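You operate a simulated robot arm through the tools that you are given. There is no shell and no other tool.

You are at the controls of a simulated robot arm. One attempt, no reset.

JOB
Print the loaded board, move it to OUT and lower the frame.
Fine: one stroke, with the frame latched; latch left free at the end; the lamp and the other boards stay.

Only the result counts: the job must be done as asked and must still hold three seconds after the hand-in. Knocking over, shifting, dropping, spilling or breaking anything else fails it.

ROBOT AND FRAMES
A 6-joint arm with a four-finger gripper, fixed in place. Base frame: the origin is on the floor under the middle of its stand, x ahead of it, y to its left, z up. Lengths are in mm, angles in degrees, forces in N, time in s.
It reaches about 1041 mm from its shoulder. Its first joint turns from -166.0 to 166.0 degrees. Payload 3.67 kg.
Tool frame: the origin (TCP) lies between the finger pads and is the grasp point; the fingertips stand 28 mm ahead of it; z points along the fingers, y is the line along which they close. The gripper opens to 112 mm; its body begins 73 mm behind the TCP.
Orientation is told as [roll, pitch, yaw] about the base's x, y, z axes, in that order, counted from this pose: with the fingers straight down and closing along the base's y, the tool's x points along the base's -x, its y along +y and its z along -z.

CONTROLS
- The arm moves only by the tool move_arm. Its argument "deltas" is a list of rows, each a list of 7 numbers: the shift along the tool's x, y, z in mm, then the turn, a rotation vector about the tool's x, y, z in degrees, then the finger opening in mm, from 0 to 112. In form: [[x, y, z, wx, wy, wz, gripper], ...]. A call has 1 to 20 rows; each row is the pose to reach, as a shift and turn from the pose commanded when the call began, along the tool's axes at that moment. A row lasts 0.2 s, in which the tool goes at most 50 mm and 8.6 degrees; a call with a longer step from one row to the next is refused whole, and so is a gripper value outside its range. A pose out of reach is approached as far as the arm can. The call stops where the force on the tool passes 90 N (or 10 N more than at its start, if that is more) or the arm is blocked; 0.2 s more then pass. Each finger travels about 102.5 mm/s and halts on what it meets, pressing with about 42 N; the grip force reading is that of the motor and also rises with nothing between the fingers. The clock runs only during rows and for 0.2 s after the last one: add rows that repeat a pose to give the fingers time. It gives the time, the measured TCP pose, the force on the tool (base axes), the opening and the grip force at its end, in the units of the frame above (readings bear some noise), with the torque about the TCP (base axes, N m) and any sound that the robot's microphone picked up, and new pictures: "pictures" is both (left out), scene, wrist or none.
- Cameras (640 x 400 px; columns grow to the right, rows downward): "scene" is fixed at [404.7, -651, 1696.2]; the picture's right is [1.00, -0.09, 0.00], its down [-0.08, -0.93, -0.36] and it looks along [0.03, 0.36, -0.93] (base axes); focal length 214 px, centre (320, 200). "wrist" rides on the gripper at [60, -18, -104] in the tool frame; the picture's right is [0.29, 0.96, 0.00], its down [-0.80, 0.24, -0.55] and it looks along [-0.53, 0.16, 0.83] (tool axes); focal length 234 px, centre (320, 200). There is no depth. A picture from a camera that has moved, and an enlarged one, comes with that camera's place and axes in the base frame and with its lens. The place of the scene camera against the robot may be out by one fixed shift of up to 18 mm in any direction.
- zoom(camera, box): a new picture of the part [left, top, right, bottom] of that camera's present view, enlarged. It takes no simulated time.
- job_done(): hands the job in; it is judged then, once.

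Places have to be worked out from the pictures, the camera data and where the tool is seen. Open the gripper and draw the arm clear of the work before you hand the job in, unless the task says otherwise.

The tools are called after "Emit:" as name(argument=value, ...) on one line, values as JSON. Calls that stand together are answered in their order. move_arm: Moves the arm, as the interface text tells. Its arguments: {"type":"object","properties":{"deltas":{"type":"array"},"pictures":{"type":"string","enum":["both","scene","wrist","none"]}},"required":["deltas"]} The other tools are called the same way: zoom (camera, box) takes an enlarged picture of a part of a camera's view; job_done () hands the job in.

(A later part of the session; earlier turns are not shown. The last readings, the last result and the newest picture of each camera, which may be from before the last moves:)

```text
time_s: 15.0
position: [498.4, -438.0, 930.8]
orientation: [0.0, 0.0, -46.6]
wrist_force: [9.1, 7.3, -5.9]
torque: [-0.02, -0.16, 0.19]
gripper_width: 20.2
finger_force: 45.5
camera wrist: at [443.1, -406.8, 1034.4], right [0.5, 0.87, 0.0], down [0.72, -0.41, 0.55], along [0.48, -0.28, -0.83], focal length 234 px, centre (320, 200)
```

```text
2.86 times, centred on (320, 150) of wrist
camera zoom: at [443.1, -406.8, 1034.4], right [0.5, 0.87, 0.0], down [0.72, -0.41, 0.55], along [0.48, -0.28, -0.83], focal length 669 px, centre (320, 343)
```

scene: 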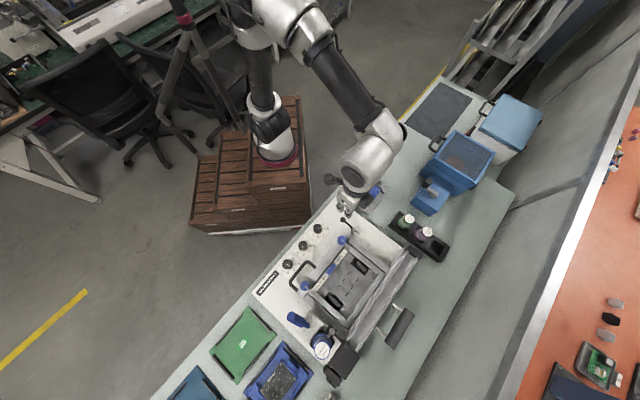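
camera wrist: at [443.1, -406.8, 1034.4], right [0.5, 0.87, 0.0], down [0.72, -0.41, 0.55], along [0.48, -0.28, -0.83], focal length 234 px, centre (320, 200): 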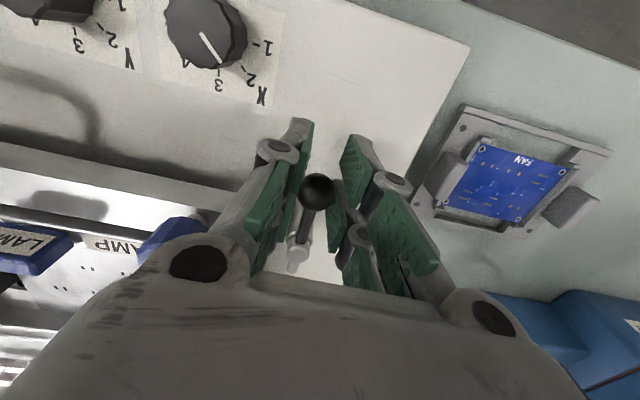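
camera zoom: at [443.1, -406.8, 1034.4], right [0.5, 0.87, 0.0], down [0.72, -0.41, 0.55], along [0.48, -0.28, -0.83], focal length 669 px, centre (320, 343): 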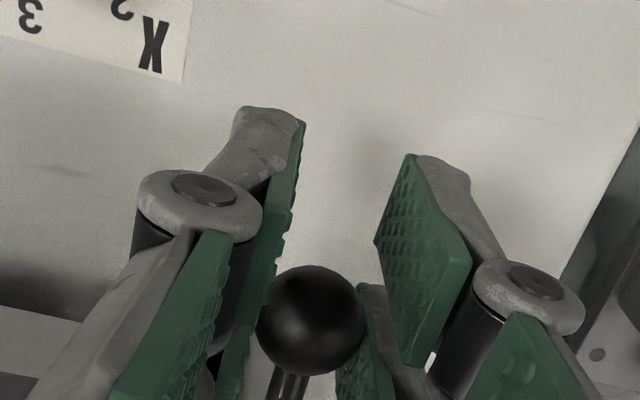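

The ball is held at 20.2 mm. I loosen the jaws to a cage of about 22 mm and start swinging the lever clockwise around its post, turning the tool along with it.

Emit:
move_arm(deltas=[[0, 0, 0, 0, 0, 0, 22], [-0.5, 7.3, 0, 0, 0, 8, 22], [-2, 14.5, 0, 0, 0, 16, 22], [-4.5, 21.4, 0, 0, 0, 24, 22], [-8, 27.8, 0, 0, 0, 32, 22], [-12.3, 33.8, 0, 0, 0, 40, 22]], pictures="both")

Emit:
zoom(camera="wrist", box=[200, 80, 440, 260])

Emit:
zoom(camera="scene", box=[310, 180, 410, 260])

```text
time_s: 16.4
position: [529.9, -423.4, 932.0]
orientation: [0.0, 0.0, -86.7]
wrist_force: [-0.7, 0.6, 0.7]
torque: [0.02, -0.03, 0.02]
gripper_width: 22.2
finger_force: 0.0
camera wrist: at [508.9, -363.7, 1035.2], right [0.94, 0.34, 0.0], down [0.29, -0.78, 0.55], along [0.19, -0.52, -0.83], focal length 234 px, centre (320, 200)
```

scene: 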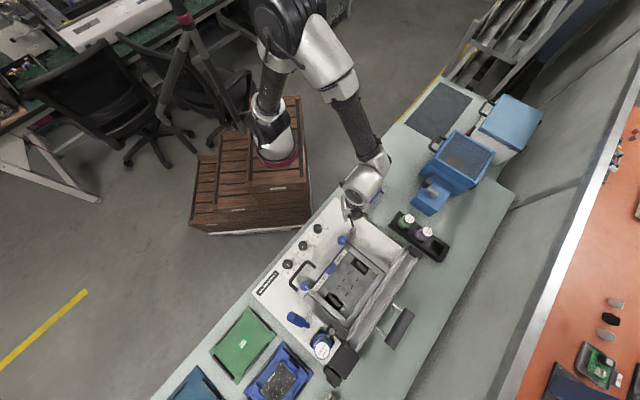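
wrist: 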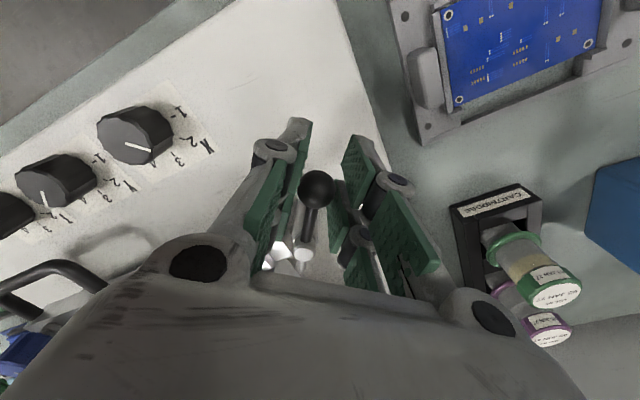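

```text
2.22 times, centred on (320, 170) of wrist
camera zoom: at [508.9, -363.7, 1035.2], right [0.94, 0.34, 0.0], down [0.29, -0.78, 0.55], along [0.19, -0.52, -0.83], focal length 520 px, centre (320, 267)
```

zoom: 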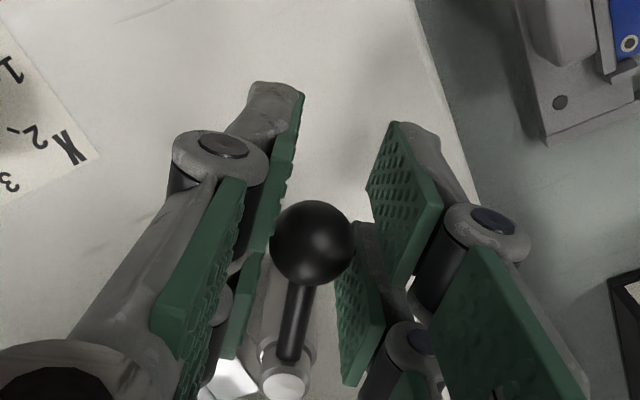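

```text
5.00 times, centred on (360, 220) of scene
camera zoom: at [404.7, -651.0, 1696.2], right [1.0, -0.09, 0.0], down [-0.08, -0.93, -0.36], along [0.03, 0.36, -0.93], focal length 1072 px, centre (120, 100)
```

zoom: 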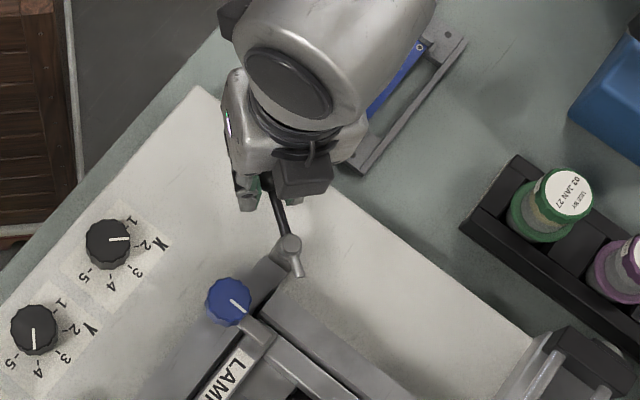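

The lever follows freely with almost no force. I continue the swing to 90° so that the pin comes over the frame's ear.

Emit:
move_arm(deltas=[[-0.6, 7.6, 0, 0, 0, 8.3, 22], [-2.2, 15, 0, 0, 0, 16.7, 22], [-4.9, 22.2, 0, 0, 0, 25, 22], [-8.6, 28.9, 0, 0, 0, 33.3, 22], [-13.3, 34.9, 0, 0, 0, 41.7, 22], [-18.8, 40.2, 0, 0, 0, 50, 22]], pictures="both")

Emit:
zoom(camera="wrist", box=[200, 80, 440, 260])

Emit:
zoom(camera="scene", box=[320, 200, 400, 260])

```text
time_s: 17.8
position: [573.2, -440.0, 933.0]
orientation: [0.0, 0.1, -136.8]
wrist_force: [-0.5, 0.5, -0.4]
torque: [0.02, -0.03, 0.02]
gripper_width: 22.2
finger_force: 0.0
camera wrist: at [603.5, -385.5, 1035.7], right [0.87, -0.5, 0.0], down [-0.42, -0.72, 0.55], along [-0.28, -0.48, -0.83], focal length 234 px, centre (320, 200)
```

scene: 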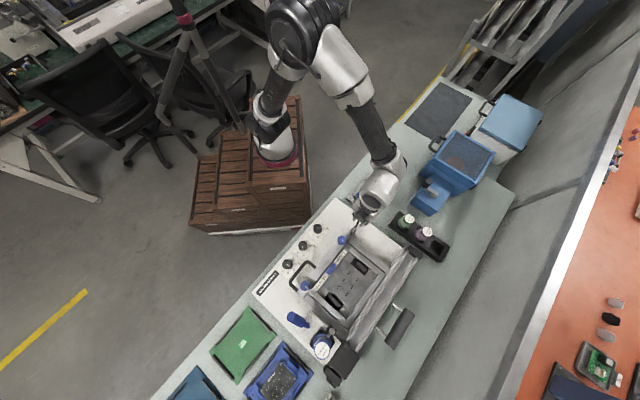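
wrist: 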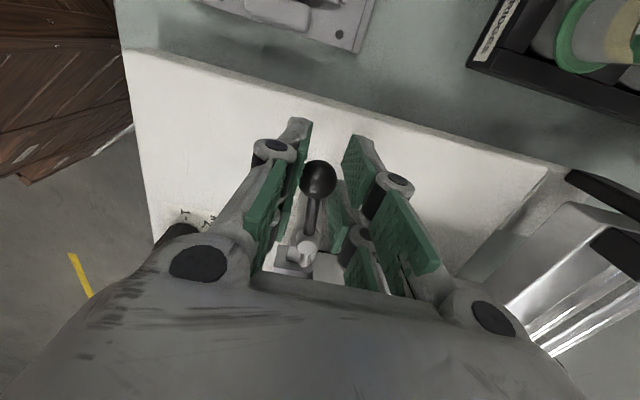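

```text
2.22 times, centred on (320, 170) of wrist
camera zoom: at [603.5, -385.5, 1035.7], right [0.87, -0.5, 0.0], down [-0.42, -0.72, 0.55], along [-0.28, -0.48, -0.83], focal length 520 px, centre (320, 267)
```

zoom: 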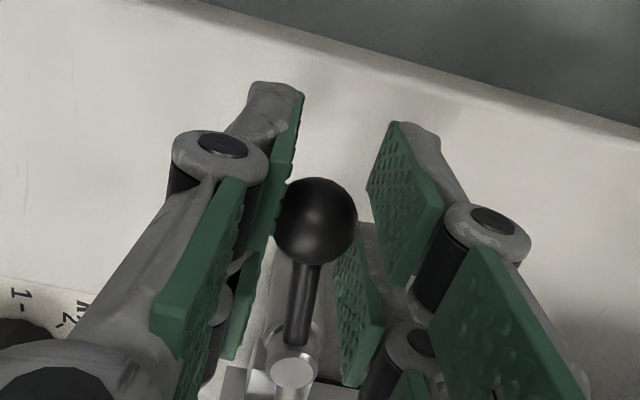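

```text
6.67 times, centred on (360, 230) of scene
camera zoom: at [404.7, -651.0, 1696.2], right [1.0, -0.09, 0.0], down [-0.08, -0.93, -0.36], along [0.03, 0.36, -0.93], focal length 1430 px, centre (53, 0)
```

zoom: 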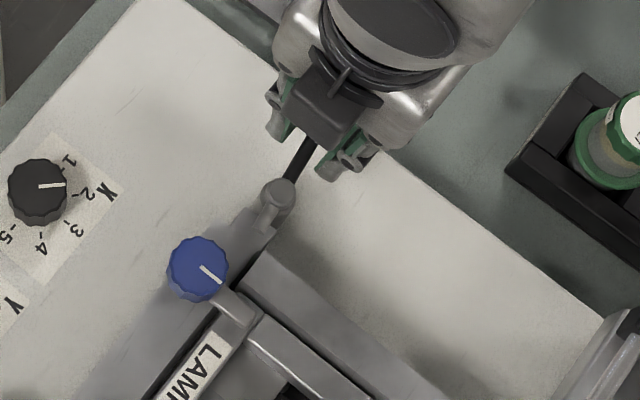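

The pin now points toward the ear. I open the jaws, rise clear and look at the latch from above.

Emit:
move_arm(deltas=[[0, 0, 0, 0, 0, 0, 50], [0, 0, 0, 0, 0, 0, 50], [0, 0, -40, 0, 0, 0, 50], [0, 0, -80, 0, 0, 0, 60], [0, 0, -120, 0, 0, 0, 80]], pictures="both")

Emit:
zoom(camera="wrist", box=[260, 90, 380, 190])

Emit:
zoom(camera="scene", box=[320, 200, 400, 260])

```text
time_s: 19.0
position: [573.2, -440.3, 1052.6]
orientation: [-0.2, 0.0, -136.5]
wrist_force: [0.5, -0.4, 0.4]
torque: [0.02, 0.03, 0.01]
gripper_width: 79.8
finger_force: 0.0
camera wrist: at [603.2, -384.6, 1155.4], right [0.87, -0.5, 0.0], down [-0.41, -0.72, 0.55], along [-0.28, -0.48, -0.83], focal length 234 px, centre (320, 200)
```

scene: 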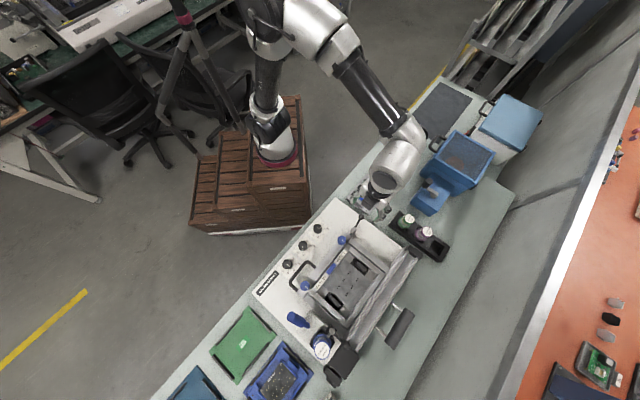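
wrist: 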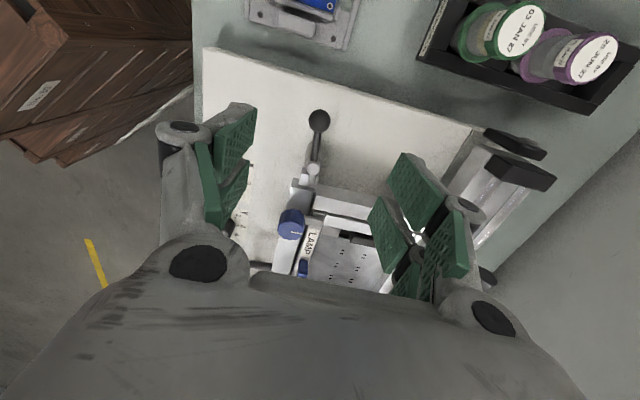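

```text
4.00 times, centred on (320, 140) of wrist
camera zoom: at [603.2, -384.6, 1155.4], right [0.87, -0.5, 0.0], down [-0.41, -0.72, 0.55], along [-0.28, -0.48, -0.83], focal length 937 px, centre (320, 440)
```

zoom: 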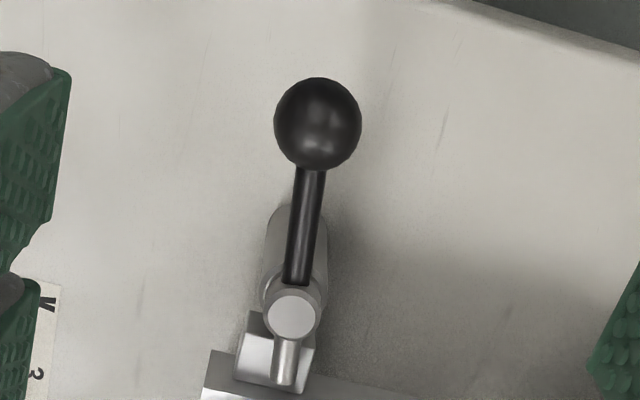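

```text
6.67 times, centred on (360, 230) of scene
camera zoom: at [404.7, -651.0, 1696.2], right [1.0, -0.09, 0.0], down [-0.08, -0.93, -0.36], along [0.03, 0.36, -0.93], focal length 1430 px, centre (53, 0)
```

zoom: 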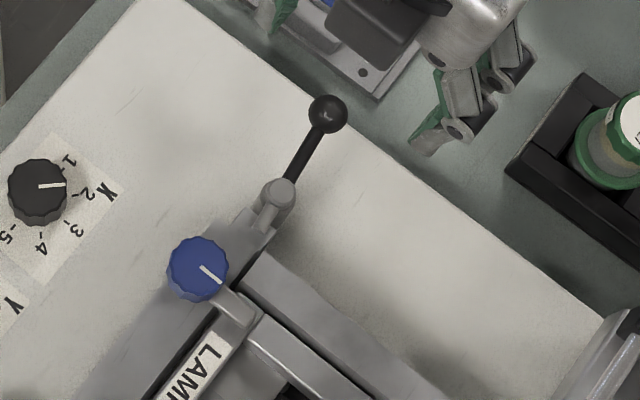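

The pin lies over the ear, but slightly to one side, and I heard no click. I go back down on the ball and nudge it a few degrees further to feel for the end stop.

Emit:
move_arm(deltas=[[0, 0, 40, 0, 0, 0, 50], [0, 0, 80, 0, 0, 0, 50], [0, 0, 120, 0, 0, 0, 50], [0, 0, 120, 0, 0, 0, 22], [0, 0, 120, 0, 0, 0, 22], [0, 3.7, 120, 0, 0, 4, 22], [-0.5, 7.3, 120, 0, 0, 8, 22]], pictures="wrist")

Emit:
zoom(camera="wrist", box=[200, 80, 440, 260])

Emit:
zoom(camera="scene", box=[320, 200, 400, 260])

```text
time_s: 20.6
position: [575.7, -444.6, 933.4]
orientation: [0.0, 0.0, -144.5]
wrist_force: [0.3, 1.9, 0.2]
torque: [0.02, -0.05, -0.04]
gripper_width: 23.1
finger_force: 1.2
camera wrist: at [615.0, -395.4, 1036.5], right [0.79, -0.61, 0.0], down [-0.51, -0.66, 0.55], along [-0.34, -0.44, -0.83], focal length 234 px, centre (320, 200)
```

wrist: 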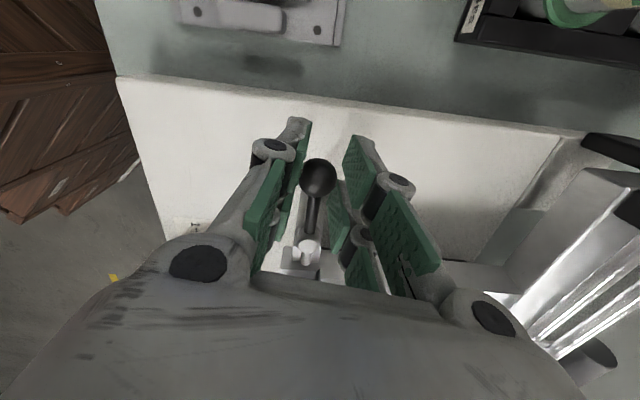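

```text
2.22 times, centred on (320, 170) of wrist
camera zoom: at [615.0, -395.4, 1036.5], right [0.79, -0.61, 0.0], down [-0.51, -0.66, 0.55], along [-0.34, -0.44, -0.83], focal length 520 px, centre (320, 267)
```

zoom: 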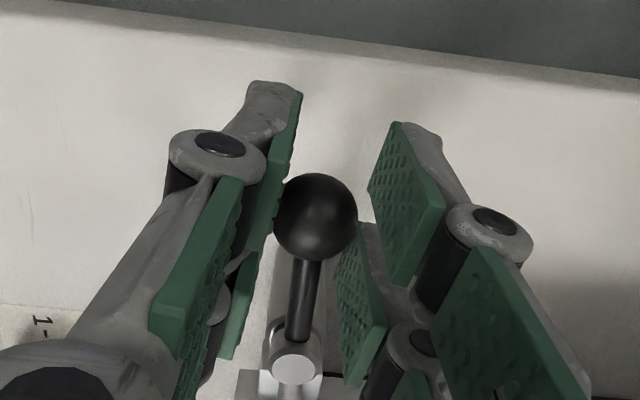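

```text
6.67 times, centred on (360, 230) of scene
camera zoom: at [404.7, -651.0, 1696.2], right [1.0, -0.09, 0.0], down [-0.08, -0.93, -0.36], along [0.03, 0.36, -0.93], focal length 1430 px, centre (53, 0)
```

zoom: 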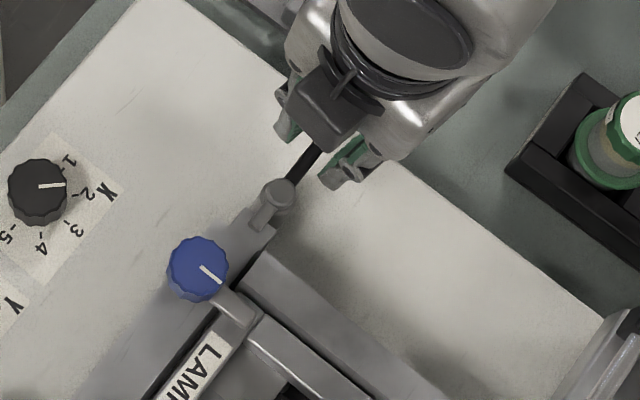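

The jaws were spread slightly (23.1 mm), which hints at a stop. I push 4° further to confirm.

Emit:
move_arm(deltas=[[0, 1.8, 0, 0, 0, 2, 22], [-0.2, 3.7, 0, 0, 0, 4, 22]], pictures="wrist")

Emit:
zoom(camera="wrist", box=[240, 120, 400, 240])

```text
time_s: 21.2
position: [578.1, -448.8, 933.6]
orientation: [-0.1, 0.0, -148.7]
wrist_force: [-5.1, 8.2, 0.3]
torque: [0.08, 0.12, 0.07]
gripper_width: 27.3
finger_force: 5.8
camera wrist: at [619.5, -400.8, 1036.3], right [0.74, -0.67, 0.0], down [-0.56, -0.62, 0.55], along [-0.37, -0.41, -0.83], focal length 234 px, centre (320, 200)
```

wrist: 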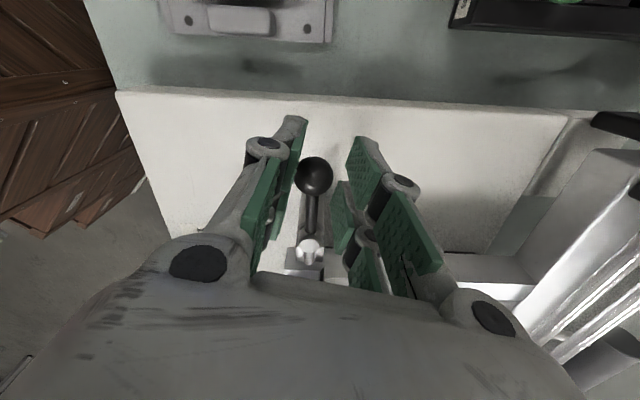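

```text
3.33 times, centred on (320, 180) of wrist
camera zoom: at [619.5, -400.8, 1036.3], right [0.74, -0.67, 0.0], down [-0.56, -0.62, 0.55], along [-0.37, -0.41, -0.83], focal length 781 px, centre (320, 267)
```

zoom: 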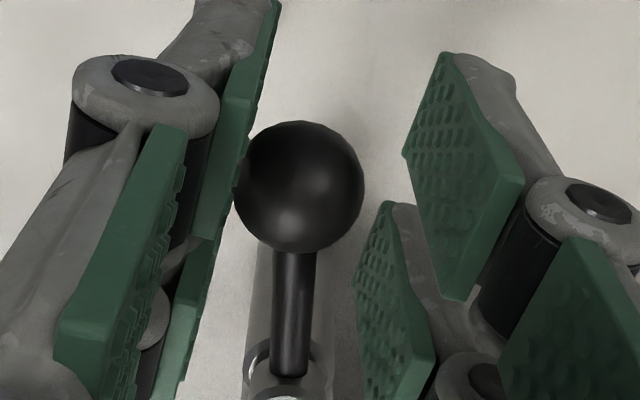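

The lever is hard against its end stop, so the frame is latched. I open, rise clear, and check the latch once more from above.

Emit:
move_arm(deltas=[[0, -3, 0, 0, 0, 0, 50], [0, -3, 0, 0, 0, 0, 50], [0, -3, -40, 0, 0, 0, 60], [0, -3, -80, 0, 0, 0, 80], [0, -3, -120, 0, 0, 0, 112], [0, -3, -160, 0, 0, 0, 112]], pictures="both")

Emit:
zoom(camera="wrist", box=[260, 90, 380, 190])

Emit:
zoom(camera="scene", box=[320, 200, 400, 260])

```text
time_s: 22.6
position: [577.1, -445.1, 1095.0]
orientation: [0.0, -0.1, -148.6]
wrist_force: [-0.1, 0.1, -0.7]
torque: [0.04, 0.06, 0.02]
gripper_width: 112.1
finger_force: 0.0
camera wrist: at [619.5, -398.4, 1197.9], right [0.74, -0.67, 0.0], down [-0.56, -0.62, 0.55], along [-0.37, -0.41, -0.83], focal length 234 px, centre (320, 200)
```

scene: 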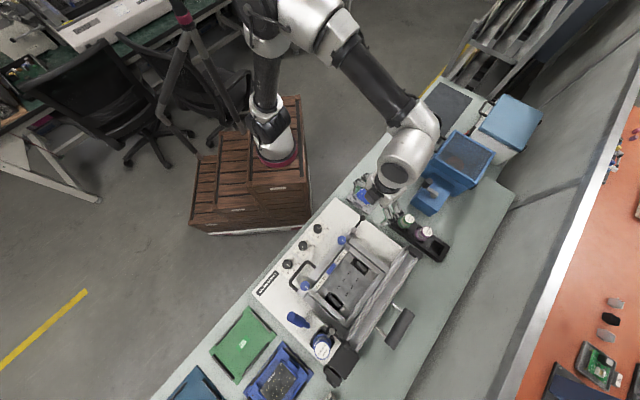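
wrist: 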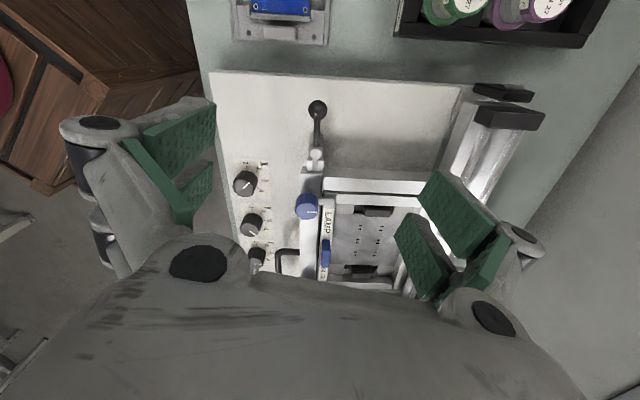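

```text
4.00 times, centred on (320, 140) of wrist
camera zoom: at [619.5, -398.4, 1197.9], right [0.74, -0.67, 0.0], down [-0.56, -0.62, 0.55], along [-0.37, -0.41, -0.83], focal length 937 px, centre (320, 440)
```

zoom: 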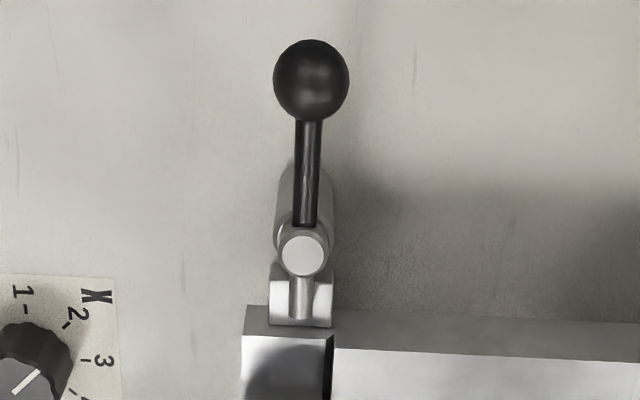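

```text
6.67 times, centred on (360, 230) of scene
camera zoom: at [404.7, -651.0, 1696.2], right [1.0, -0.09, 0.0], down [-0.08, -0.93, -0.36], along [0.03, 0.36, -0.93], focal length 1430 px, centre (53, 0)
```

zoom: 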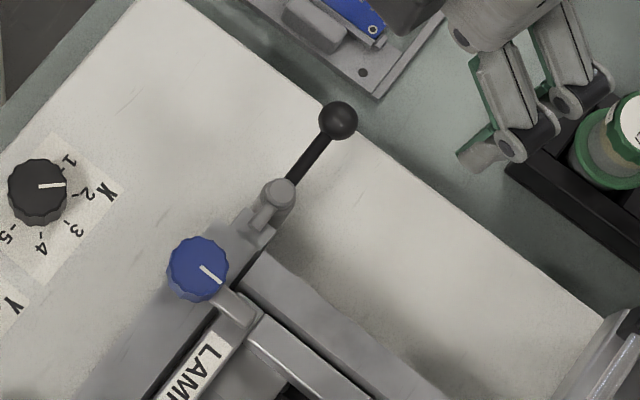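

The latch is fully engaged. I now travel to a spot above the blue PRINT handle, turning the tool back so the jaws close along the machine's long axis.

Emit:
move_arm(deltas=[[-28, 9.5, -15, 0, 0, -7.85, 112], [-56, 19, -30, 0, 0, -15.7, 112], [-84, 28.5, -45, 0, 0, -23.55, 112], [-112, 38, -60, 0, 0, -31.4, 112], [-140, 47.5, -75, 0, 0, -39.25, 112], [-168, 57, -75, 0, 0, -47.1, 112], [-196, 66.5, -75, 0, 0, -54.95, 112], [-224, 76, -75, 0, 0, -62.8, 112], [-252, 85.5, -75, 0, 0, -70.65, 112], [-280, 95, -75, 0, 0, -78.5, 112], [-308, 104.5, -75, 0, 0, -86.35, 112], [-336, 114, -75, 0, 0, -94.2, 112], [-364, 123, -75, 0, 0, -102, 112]], pictures="wrist")

Emit:
zoom(camera="wrist", box=[230, 60, 410, 200])

```text
time_s: 25.4
position: [329.7, -740.1, 1168.7]
orientation: [0.0, 0.0, -46.5]
wrist_force: [0.1, 0.0, 0.8]
torque: [-0.06, 0.06, -0.02]
gripper_width: 111.9
finger_force: 0.1
camera wrist: at [275.5, -708.3, 1272.1], right [0.5, 0.87, 0.0], down [0.72, -0.41, 0.55], along [0.48, -0.28, -0.83], focal length 234 px, centre (320, 200)
```

wrist: 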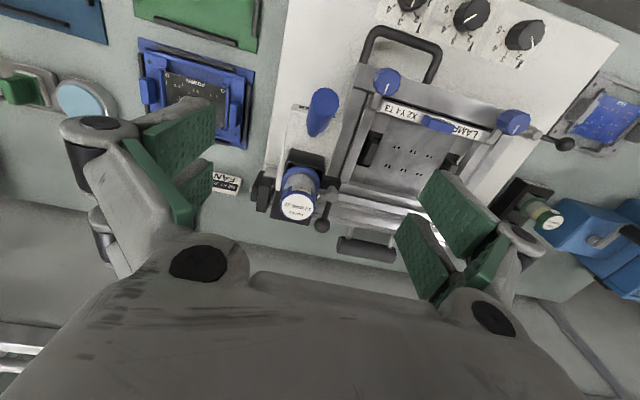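

```text
2.86 times, centred on (320, 130) of wrist
camera zoom: at [275.5, -708.3, 1272.1], right [0.5, 0.87, 0.0], down [0.72, -0.41, 0.55], along [0.48, -0.28, -0.83], focal length 669 px, centre (320, 400)
```

zoom: 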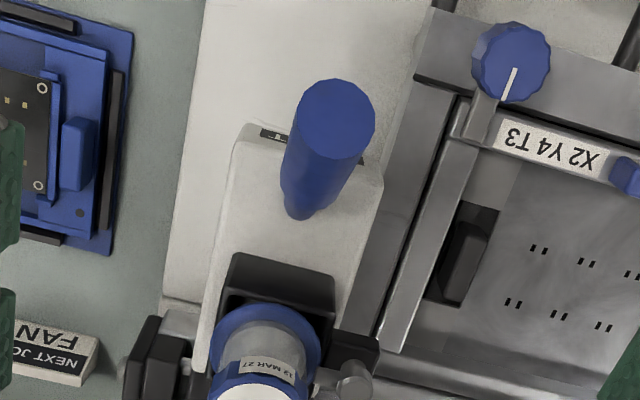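

The handle runs from about (362,-769,955) up to (316,-725,1043) and leans toward the robot. I descend with the jaws half open to just above its top and check the centring.

Emit:
move_arm(deltas=[[-1, 0.5, 30, 0, 0, 0, 80], [-2, 1, 60, 0, 0, 0, 64], [-3.2, 1.5, 88, 0, 0, 0, 64]], pictures="both")

Emit:
zoom(camera="wrist", box=[220, 80, 420, 240])

```text
time_s: 26.2
position: [333.9, -739.3, 1079.7]
orientation: [0.1, 0.0, -46.7]
wrist_force: [-0.1, 0.7, 0.2]
torque: [-0.01, -0.02, -0.01]
gripper_width: 64.0
finger_force: 0.1
camera wrist: at [279.5, -708.3, 1183.1], right [0.5, 0.87, 0.0], down [0.72, -0.41, 0.55], along [0.48, -0.28, -0.83], focal length 234 px, centre (320, 200)
```

scene: 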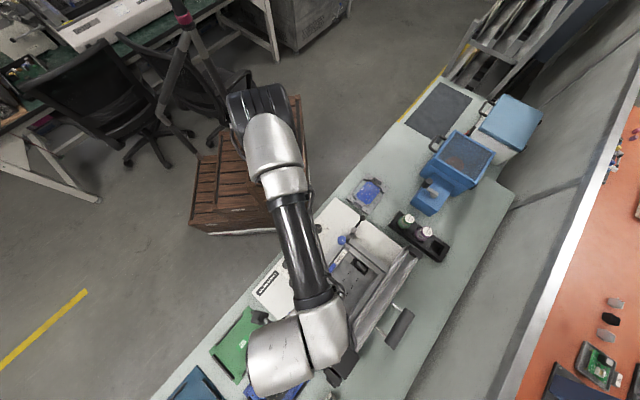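
wrist: 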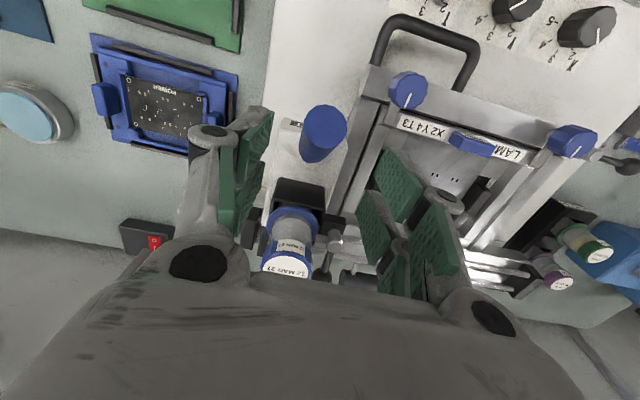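

```text
2.50 times, centred on (320, 160) of wrist
camera zoom: at [279.5, -708.3, 1183.1], right [0.5, 0.87, 0.0], down [0.72, -0.41, 0.55], along [0.48, -0.28, -0.83], focal length 585 px, centre (320, 300)
```

zoom: 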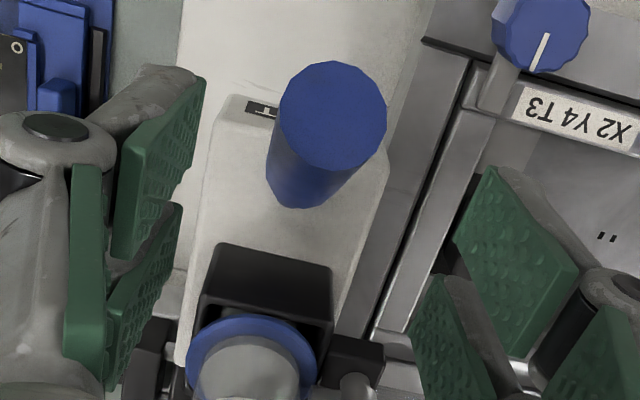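

The handle is almost centred between the jaws and the jar top (z≈1050) stays below the gripper body. I lower onto the handle and close to feel its width.

Emit:
move_arm(deltas=[[2.4, -1.2, 31, 0, 0, 0, 64], [4.8, -2.3, 62, 0, 0, 0, 64], [4.8, -2.3, 62, 0, 0, 0, 40], [4.8, -2.3, 62, 0, 0, 0, 30], [4.8, -2.3, 62, 0, 0, 0, 20], [4.8, -2.3, 62, 0, 0, 0, 20]], pictures="wrist")

Emit:
zoom(camera="wrist", box=[220, 80, 420, 260])

```text
time_s: 27.6
position: [328.0, -738.6, 1018.6]
orientation: [0.1, 0.0, -46.6]
wrist_force: [2.7, 4.0, -1.4]
torque: [0.31, -0.58, 0.41]
gripper_width: 25.4
finger_force: 45.1
camera wrist: at [274.8, -707.3, 1121.0], right [0.5, 0.87, 0.0], down [0.72, -0.41, 0.55], along [0.48, -0.28, -0.83], focal length 234 px, centre (320, 200)
```

wrist: 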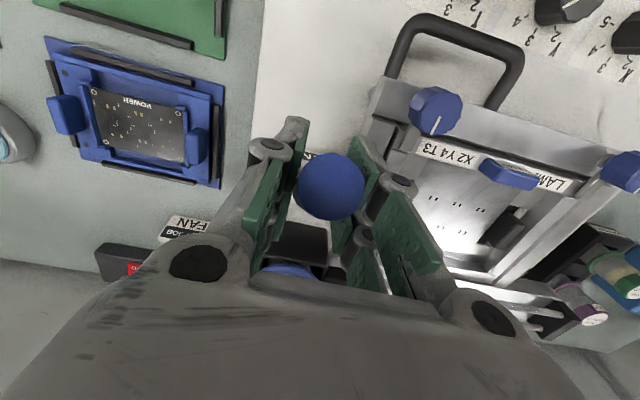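

```text
2.22 times, centred on (320, 170) of wrist
camera zoom: at [274.8, -707.3, 1121.0], right [0.5, 0.87, 0.0], down [0.72, -0.41, 0.55], along [0.48, -0.28, -0.83], focal length 520 px, centre (320, 267)
```

zoom: 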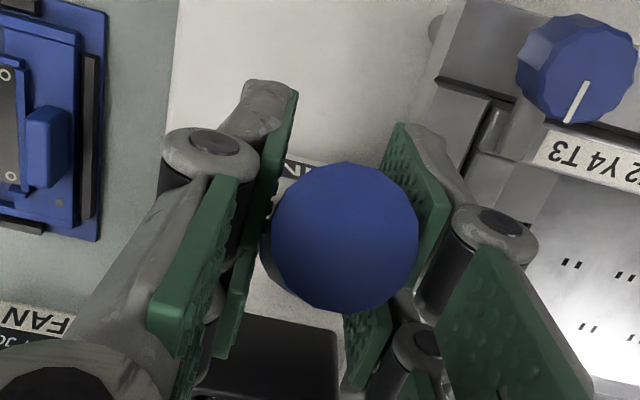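

The handle is held (25.4 mm wide). I loosen to a 27.5 mm cage and try the first 20 mm of the stroke toward the right to see how it moves.

Emit:
move_arm(deltas=[[0, 0, 0, 0, 0, 0, 27.5], [0.05, 5, 0, 0, 0, 0, 27.5], [0.1, 10, 0, 0, 0, 0, 27.5], [0.15, 15, 0, 0, 0, 0, 27.5], [0.2, 20, 0, 0, 0, 0, 27.5]], pictures="both")

Emit:
zoom(camera="wrist", box=[220, 80, 420, 260])

```text
time_s: 28.8
position: [342.8, -725.9, 1017.0]
orientation: [0.0, 0.1, -46.6]
wrist_force: [-1.0, -0.5, 0.9]
torque: [-0.02, 0.01, -0.04]
gripper_width: 27.8
finger_force: 0.5
camera wrist: at [288.9, -694.8, 1120.7], right [0.5, 0.87, 0.0], down [0.72, -0.41, 0.55], along [0.48, -0.28, -0.83], focal length 234 px, centre (320, 200)
```

scene: 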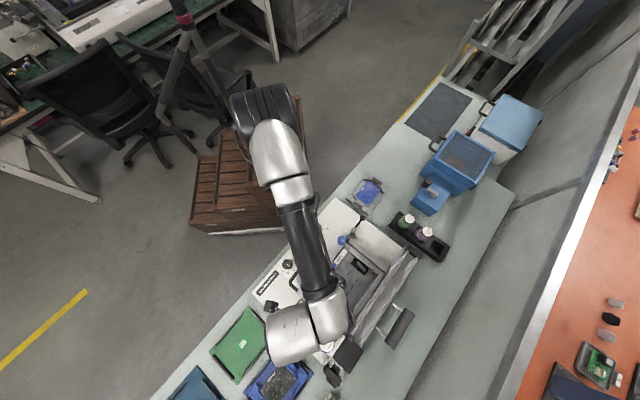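
wrist: 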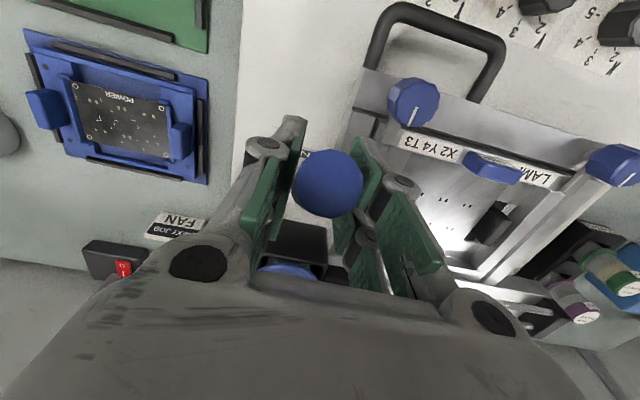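

```text
2.22 times, centred on (320, 170) of wrist
camera zoom: at [288.9, -694.8, 1120.7], right [0.5, 0.87, 0.0], down [0.72, -0.41, 0.55], along [0.48, -0.28, -0.83], focal length 520 px, centre (320, 267)
```

zoom: 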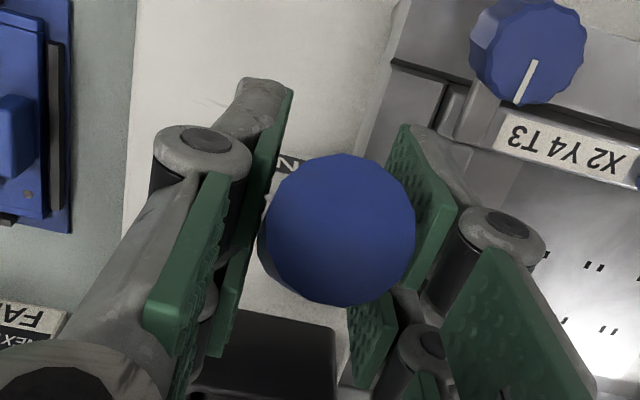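

The head slides along with the handle at almost no force. I carry on with the same single stroke at a steady speed toward the right end.

Emit:
move_arm(deltas=[[0.15, 14, 0, 0, 0, 0, 27.5], [0.3, 28, 0, 0, 0, 0, 27.5], [0.45, 42, 0, 0, 0, 0, 27.5], [0.6, 56, 0, 0, 0, 0, 27.5], [0.75, 70, 0, 0, 0, 0, 27.5], [0.9, 84, 0, 0, 0, 0, 27.5], [1.0, 98, 0, 0, 0, 0, 27.5], [1.2, 112, 0, 0, 0, 0, 27.5], [1.3, 126, 0, 0, 0, 0, 27.5], [1.5, 140, 0, 0, 0, 0, 27.5], [1.6, 154, 0, 0, 0, 0, 27.5], [1.8, 168, 0, 0, 0, 0, 27.5], [1.9, 182, 0, 0, 0, 0, 27.5], [2.0, 196, 0, 0, 0, 0, 27.5], [2.2, 210, 0, 0, 0, 0, 27.5], [2.3, 224, 0, 0, 0, 0, 27.5], [2.5, 238, 0, 0, 0, 0, 27.5], [2.6, 252, 0, 0, 0, 0, 27.5], [2.8, 266, 0, 0, 0, 0, 27.5], [2.9, 280, 0, 0, 0, 0, 27.5]], pictures="both")

Emit:
zoom(camera="wrist", box=[220, 80, 420, 260])

```text
time_s: 33.0
position: [544.0, -530.8, 1018.5]
orientation: [0.0, 0.1, -46.5]
wrist_force: [-0.5, -0.7, -0.6]
torque: [0.03, -0.02, 0.01]
gripper_width: 27.6
finger_force: 0.2
camera wrist: at [490.0, -500.4, 1121.5], right [0.5, 0.87, 0.0], down [0.72, -0.42, 0.55], along [0.48, -0.28, -0.83], focal length 234 px, centre (320, 200)
```

scene: 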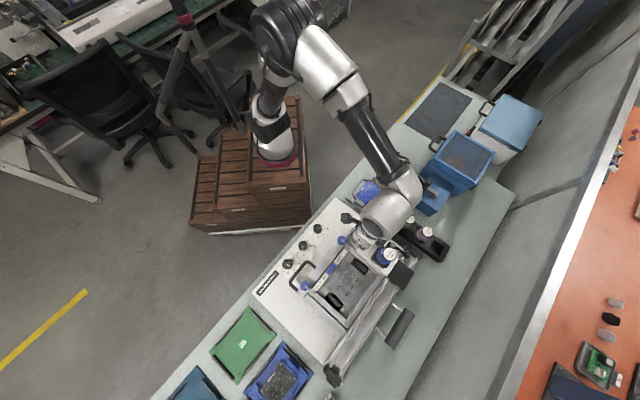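
wrist: 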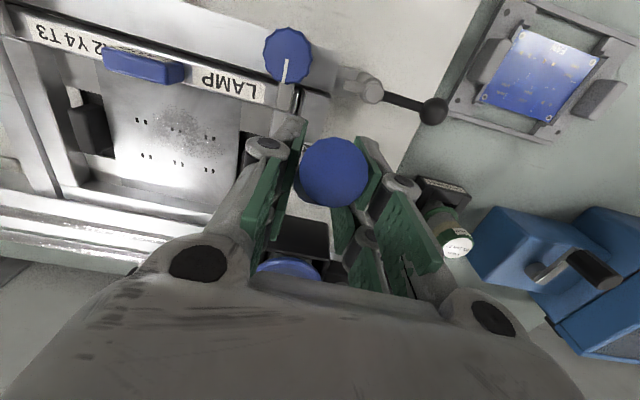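

```text
2.22 times, centred on (320, 170) of wrist
camera zoom: at [490.0, -500.4, 1121.5], right [0.5, 0.87, 0.0], down [0.72, -0.42, 0.55], along [0.48, -0.28, -0.83], focal length 520 px, centre (320, 267)
```

zoom: 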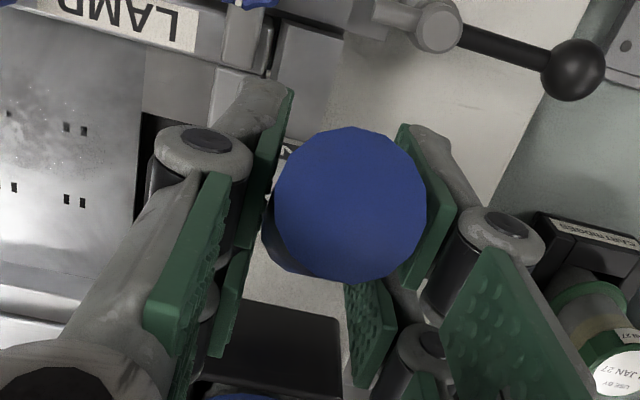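

Still free-moving, and the stencil now shows wear/paste marks behind the head. I continue the stroke in smaller steps to reach the right-hand stop.

Emit:
move_arm(deltas=[[0.5, 10, 0, 0, 0, 0, 27.5], [0.8, 20, 0, 0, 0, 0, 27.5], [1.0, 30, 0, 0, 0, 0, 27.5], [1.3, 40, 0, 0, 0, 0, 27.5], [1.5, 48, 0, 0, 0, 0, 27.5]], pictures="both")

Emit:
zoom(camera="wrist", box=[220, 80, 420, 260])

Emit:
zoom(camera="scene", box=[320, 200, 460, 340])

```text
time_s: 34.2
position: [576.6, -499.3, 1018.3]
orientation: [0.0, -0.1, -46.6]
wrist_force: [-6.8, -10.4, 1.2]
torque: [-0.12, 0.17, -0.04]
gripper_width: 34.0
finger_force: 6.0
camera wrist: at [522.0, -467.5, 1120.8], right [0.5, 0.87, 0.0], down [0.72, -0.41, 0.55], along [0.48, -0.28, -0.83], focal length 234 px, centre (320, 200)
```

scene: 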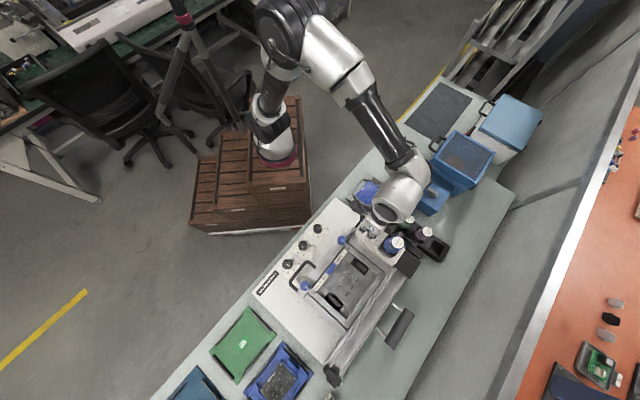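
wrist: 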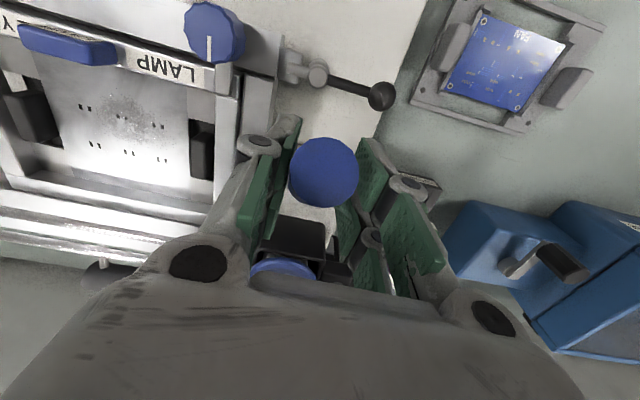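

```text
2.22 times, centred on (320, 170) of wrist
camera zoom: at [522.0, -467.5, 1120.8], right [0.5, 0.87, 0.0], down [0.72, -0.41, 0.55], along [0.48, -0.28, -0.83], focal length 520 px, centre (320, 267)
```

zoom: 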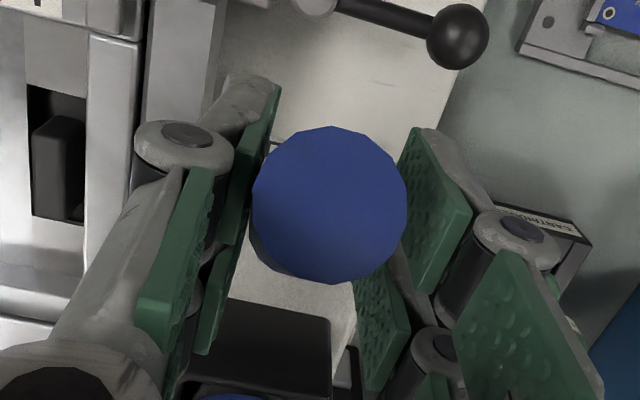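

```text
2.86 times, centred on (390, 270) of scene
camera zoom: at [404.7, -651.0, 1696.2], right [1.0, -0.09, 0.0], down [-0.08, -0.93, -0.36], along [0.03, 0.36, -0.93], focal length 613 px, centre (120, 0)
```

zoom: 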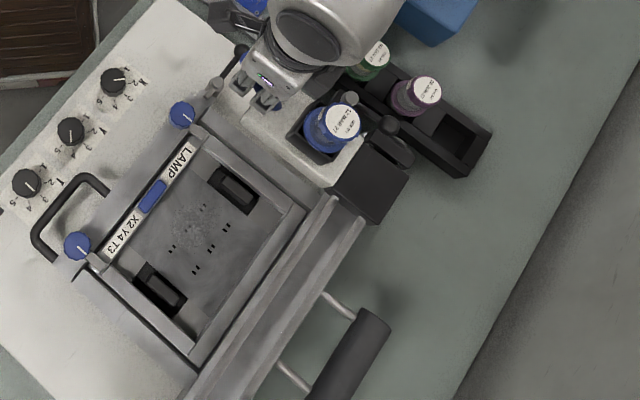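

The jaw is being pushed back now (34 mm, ~12 N), so the head has met its right-hand stop. I press a few millimetres more to make sure it is fully home.

Emit:
move_arm(deltas=[[0.1, 3, 0, 0, 0, 0, 27.5], [0.2, 6, 0, 0, 0, 0, 27.5], [0.2, 6, 0, 0, 0, 0, 27.5]], pictures="wrist")

```text
time_s: 35.0
position: [580.5, -495.0, 1017.0]
orientation: [0.0, 0.2, -46.7]
wrist_force: [-24.3, -24.0, -4.2]
torque: [-0.36, 0.24, -0.15]
gripper_width: 45.5
finger_force: 16.7
camera wrist: at [526.5, -463.5, 1120.4], right [0.5, 0.87, 0.0], down [0.72, -0.42, 0.55], along [0.48, -0.28, -0.83], focal length 234 px, centre (320, 200)
```

wrist: 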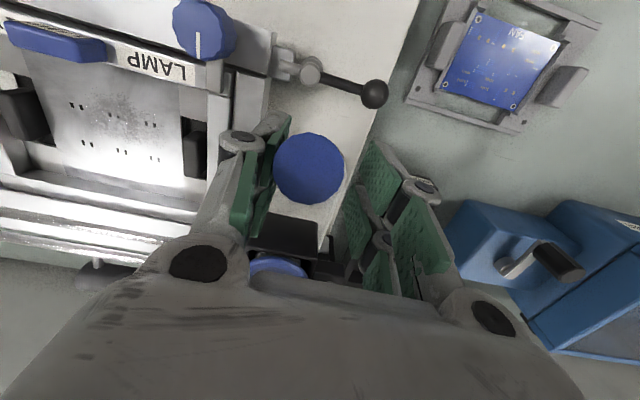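

34 N against a hard stop: the single stroke is complete. I open the jaws and rise straight up off the handle without dragging the head back.

Emit:
move_arm(deltas=[[0, -6, 0, 0, 0, 0, 60], [0, -6, 0, 0, 0, 0, 70], [0, -6, -30, 0, 0, 0, 70], [0, -6, -65, 0, 0, 0, 70], [0, -6, -100, 0, 0, 0, 80], [0, -6, -140, 0, 0, 0, 80]], pictures="both")

Emit:
zoom(camera="wrist", box=[200, 40, 420, 200])

Emit:
zoom(camera="scene", box=[260, 200, 440, 380])

```text
time_s: 36.4
position: [576.4, -496.4, 1156.4]
orientation: [0.1, 0.0, -46.7]
wrist_force: [0.2, 0.2, 0.0]
torque: [-0.01, 0.02, 0.01]
gripper_width: 80.2
finger_force: 0.1
camera wrist: at [522.1, -464.8, 1259.9], right [0.5, 0.87, 0.0], down [0.72, -0.41, 0.55], along [0.48, -0.28, -0.83], focal length 234 px, centre (320, 200)
```

scene: 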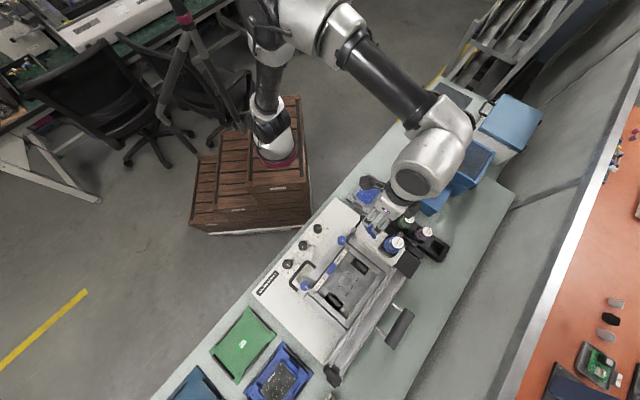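
wrist: 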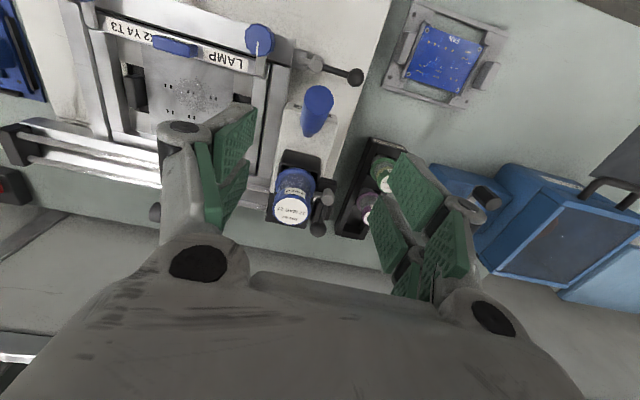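

```text
2.50 times, centred on (310, 120) of wrist
camera zoom: at [522.1, -464.8, 1259.9], right [0.5, 0.87, 0.0], down [0.72, -0.41, 0.55], along [0.48, -0.28, -0.83], focal length 585 px, centre (345, 400)
```

zoom: 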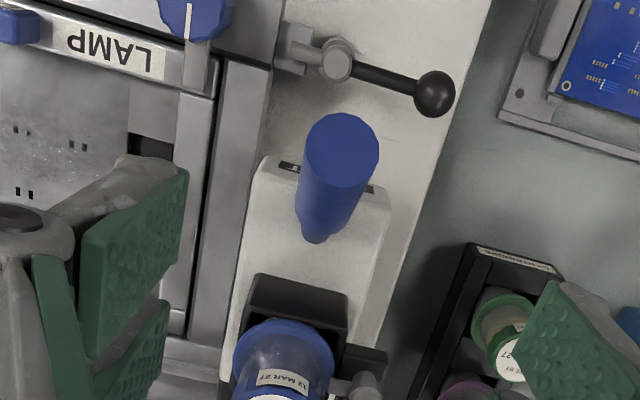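

```text
2.22 times, centred on (350, 290) of scene
camera zoom: at [404.7, -651.0, 1696.2], right [1.0, -0.09, 0.0], down [-0.08, -0.93, -0.36], along [0.03, 0.36, -0.93], focal length 477 px, centre (253, 0)
```

zoom: 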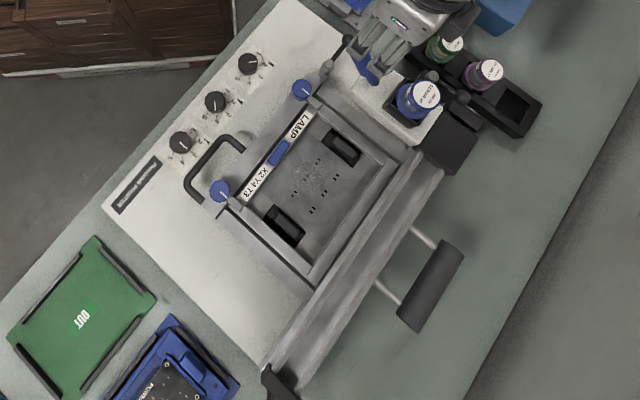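

The head stands at the right end, and its blue handle now leans over the latch area. I plan to swing the latch back with the tool tilted outward so the gripper body clears the handle; first I go to a spot high beside the latch.

Emit:
move_arm(deltas=[[9.3, 11.7, 3, 0, 0, 7.3, 80], [18.6, 23.4, 6, 0, 0, 14.6, 60], [27.9, 35.1, 9, 0, 0, 21.9, 44], [37.2, 46.8, 12, 0, 0, 29.2, 38], [46.5, 58.5, 15, 0, 0, 36.5, 38], [55.8, 70.2, 18, 0, 0, 43.8, 38], [65.1, 81.9, 22, 0, 0, 51.1, 38], [74.4, 93.6, 26, 0, 0, 58.3, 38]], pictures="none")

Emit:
move_arm(deltas=[[0, 0, 20, 0, -7.5, 0, 38], [0, 0, 40, 0, -15, 0, 38], [0, 0, 60, 0, -22.5, 0, 38], [0, 0, 80, 0, -30, 0, 38], [0, 0, 100, 0, -37.5, 0, 38], [0, 0, 120, 0, -45, 0, 38]], pictures="both")

```text
time_s: 38.2
position: [595.6, -380.2, 1131.6]
orientation: [0.0, 0.0, -105.1]
wrist_force: [-0.6, 0.4, -0.6]
torque: [0.0, 0.03, -0.01]
gripper_width: 38.0
finger_force: 0.1
```

```text
time_s: 39.6
position: [596.6, -379.0, 1011.1]
orientation: [0.0, -45.2, -104.8]
wrist_force: [-0.3, 0.7, 0.0]
torque: [0.02, -0.01, 0.01]
gripper_width: 38.0
finger_force: 0.0
camera wrist: at [608.0, -261.4, 1040.8], right [0.98, -0.05, -0.2], down [0.19, -0.23, 0.96], along [-0.09, -0.97, -0.21], focal length 234 px, centre (320, 200)
```

scene: 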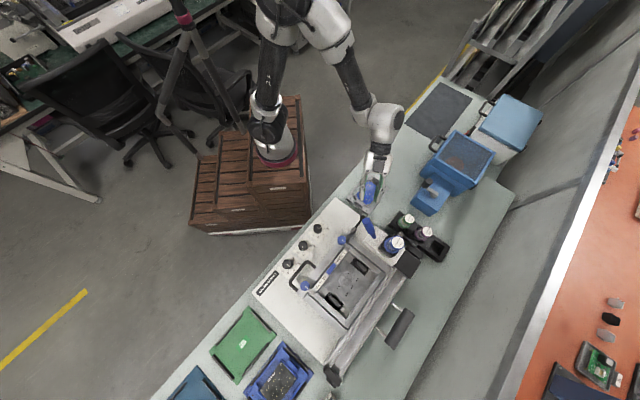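
wrist: 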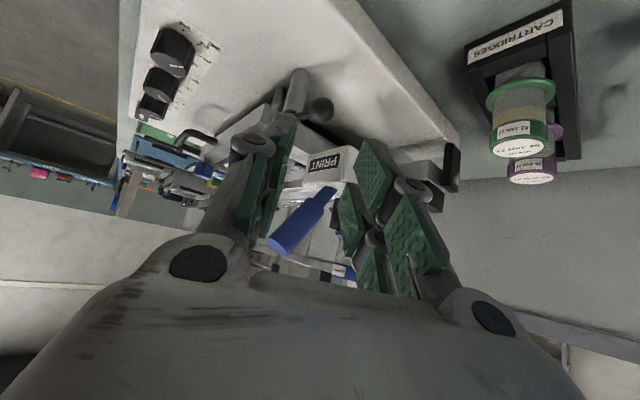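

The ball appears right between the fingertips, consistent with (576,-442,922). I move in along the finger direction so that the jaws straddle the ball.

Emit:
move_arm(deltas=[[8, -1.7, 8, 0, 0, 0, 38], [16.5, -3.4, 16, 0, 0, 0, 38], [16.5, -3.4, 36, 0, 0, 0, 38], [16.5, -3.4, 56, 0, 0, 0, 38], [16.5, -3.4, 76, 0, 0, 0, 38], [16.5, -3.4, 95, 0, 0, 0, 38]], pictures="both")

Emit:
zoom(camera="wrist", box=[200, 60, 440, 260])

Emit:
zoom(camera="scene", box=[320, 170, 440, 270])

```text
time_s: 41.0
position: [577.7, -430.8, 933.2]
orientation: [0.0, -44.9, -104.8]
wrist_force: [0.3, 0.3, 0.1]
torque: [0.0, -0.04, 0.01]
gripper_width: 37.7
finger_force: 0.0
camera wrist: at [590.8, -313.4, 963.2], right [0.98, -0.05, -0.2], down [0.19, -0.23, 0.96], along [-0.09, -0.97, -0.21], focal length 234 px, centre (320, 200)
```

scene: 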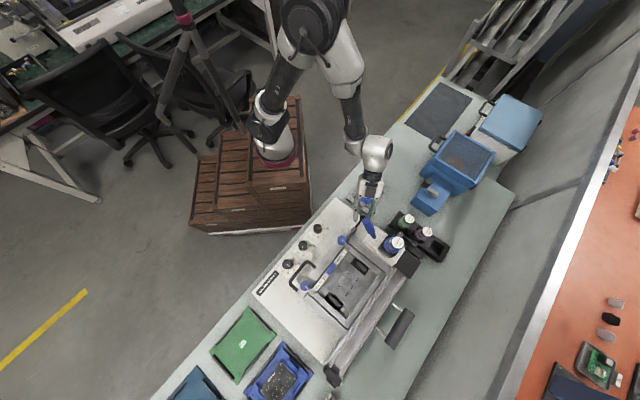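
wrist: 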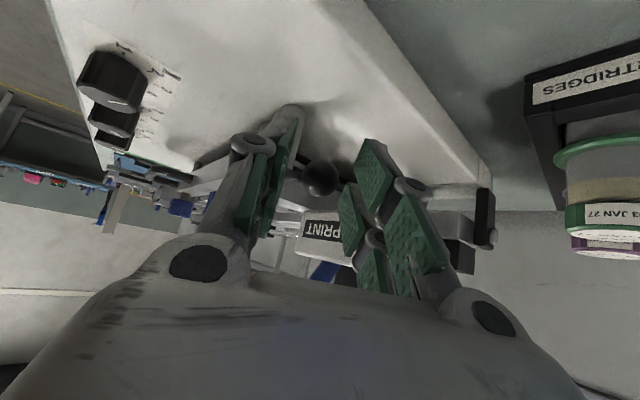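

```text
2.00 times, centred on (320, 160) of wrist
camera zoom: at [590.8, -313.4, 963.2], right [0.98, -0.05, -0.2], down [0.19, -0.23, 0.96], along [-0.09, -0.97, -0.21], focal length 468 px, centre (320, 280)
```

zoom: 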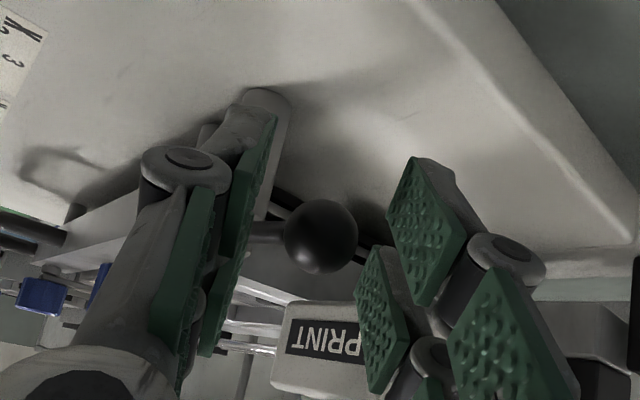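

```text
4.00 times, centred on (380, 220) of scene
camera zoom: at [404.7, -651.0, 1696.2], right [1.0, -0.09, 0.0], down [-0.08, -0.93, -0.36], along [0.03, 0.36, -0.93], focal length 858 px, centre (80, 120)
```

zoom: 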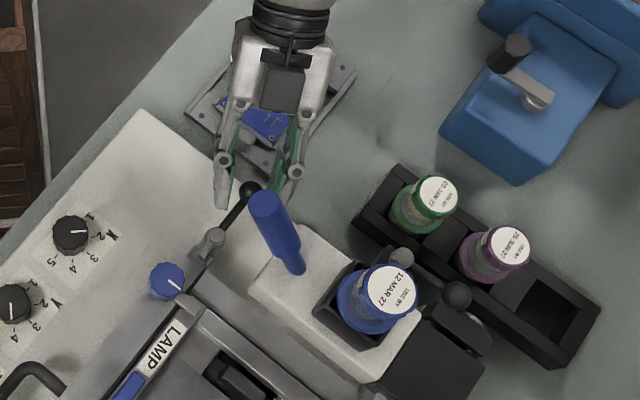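

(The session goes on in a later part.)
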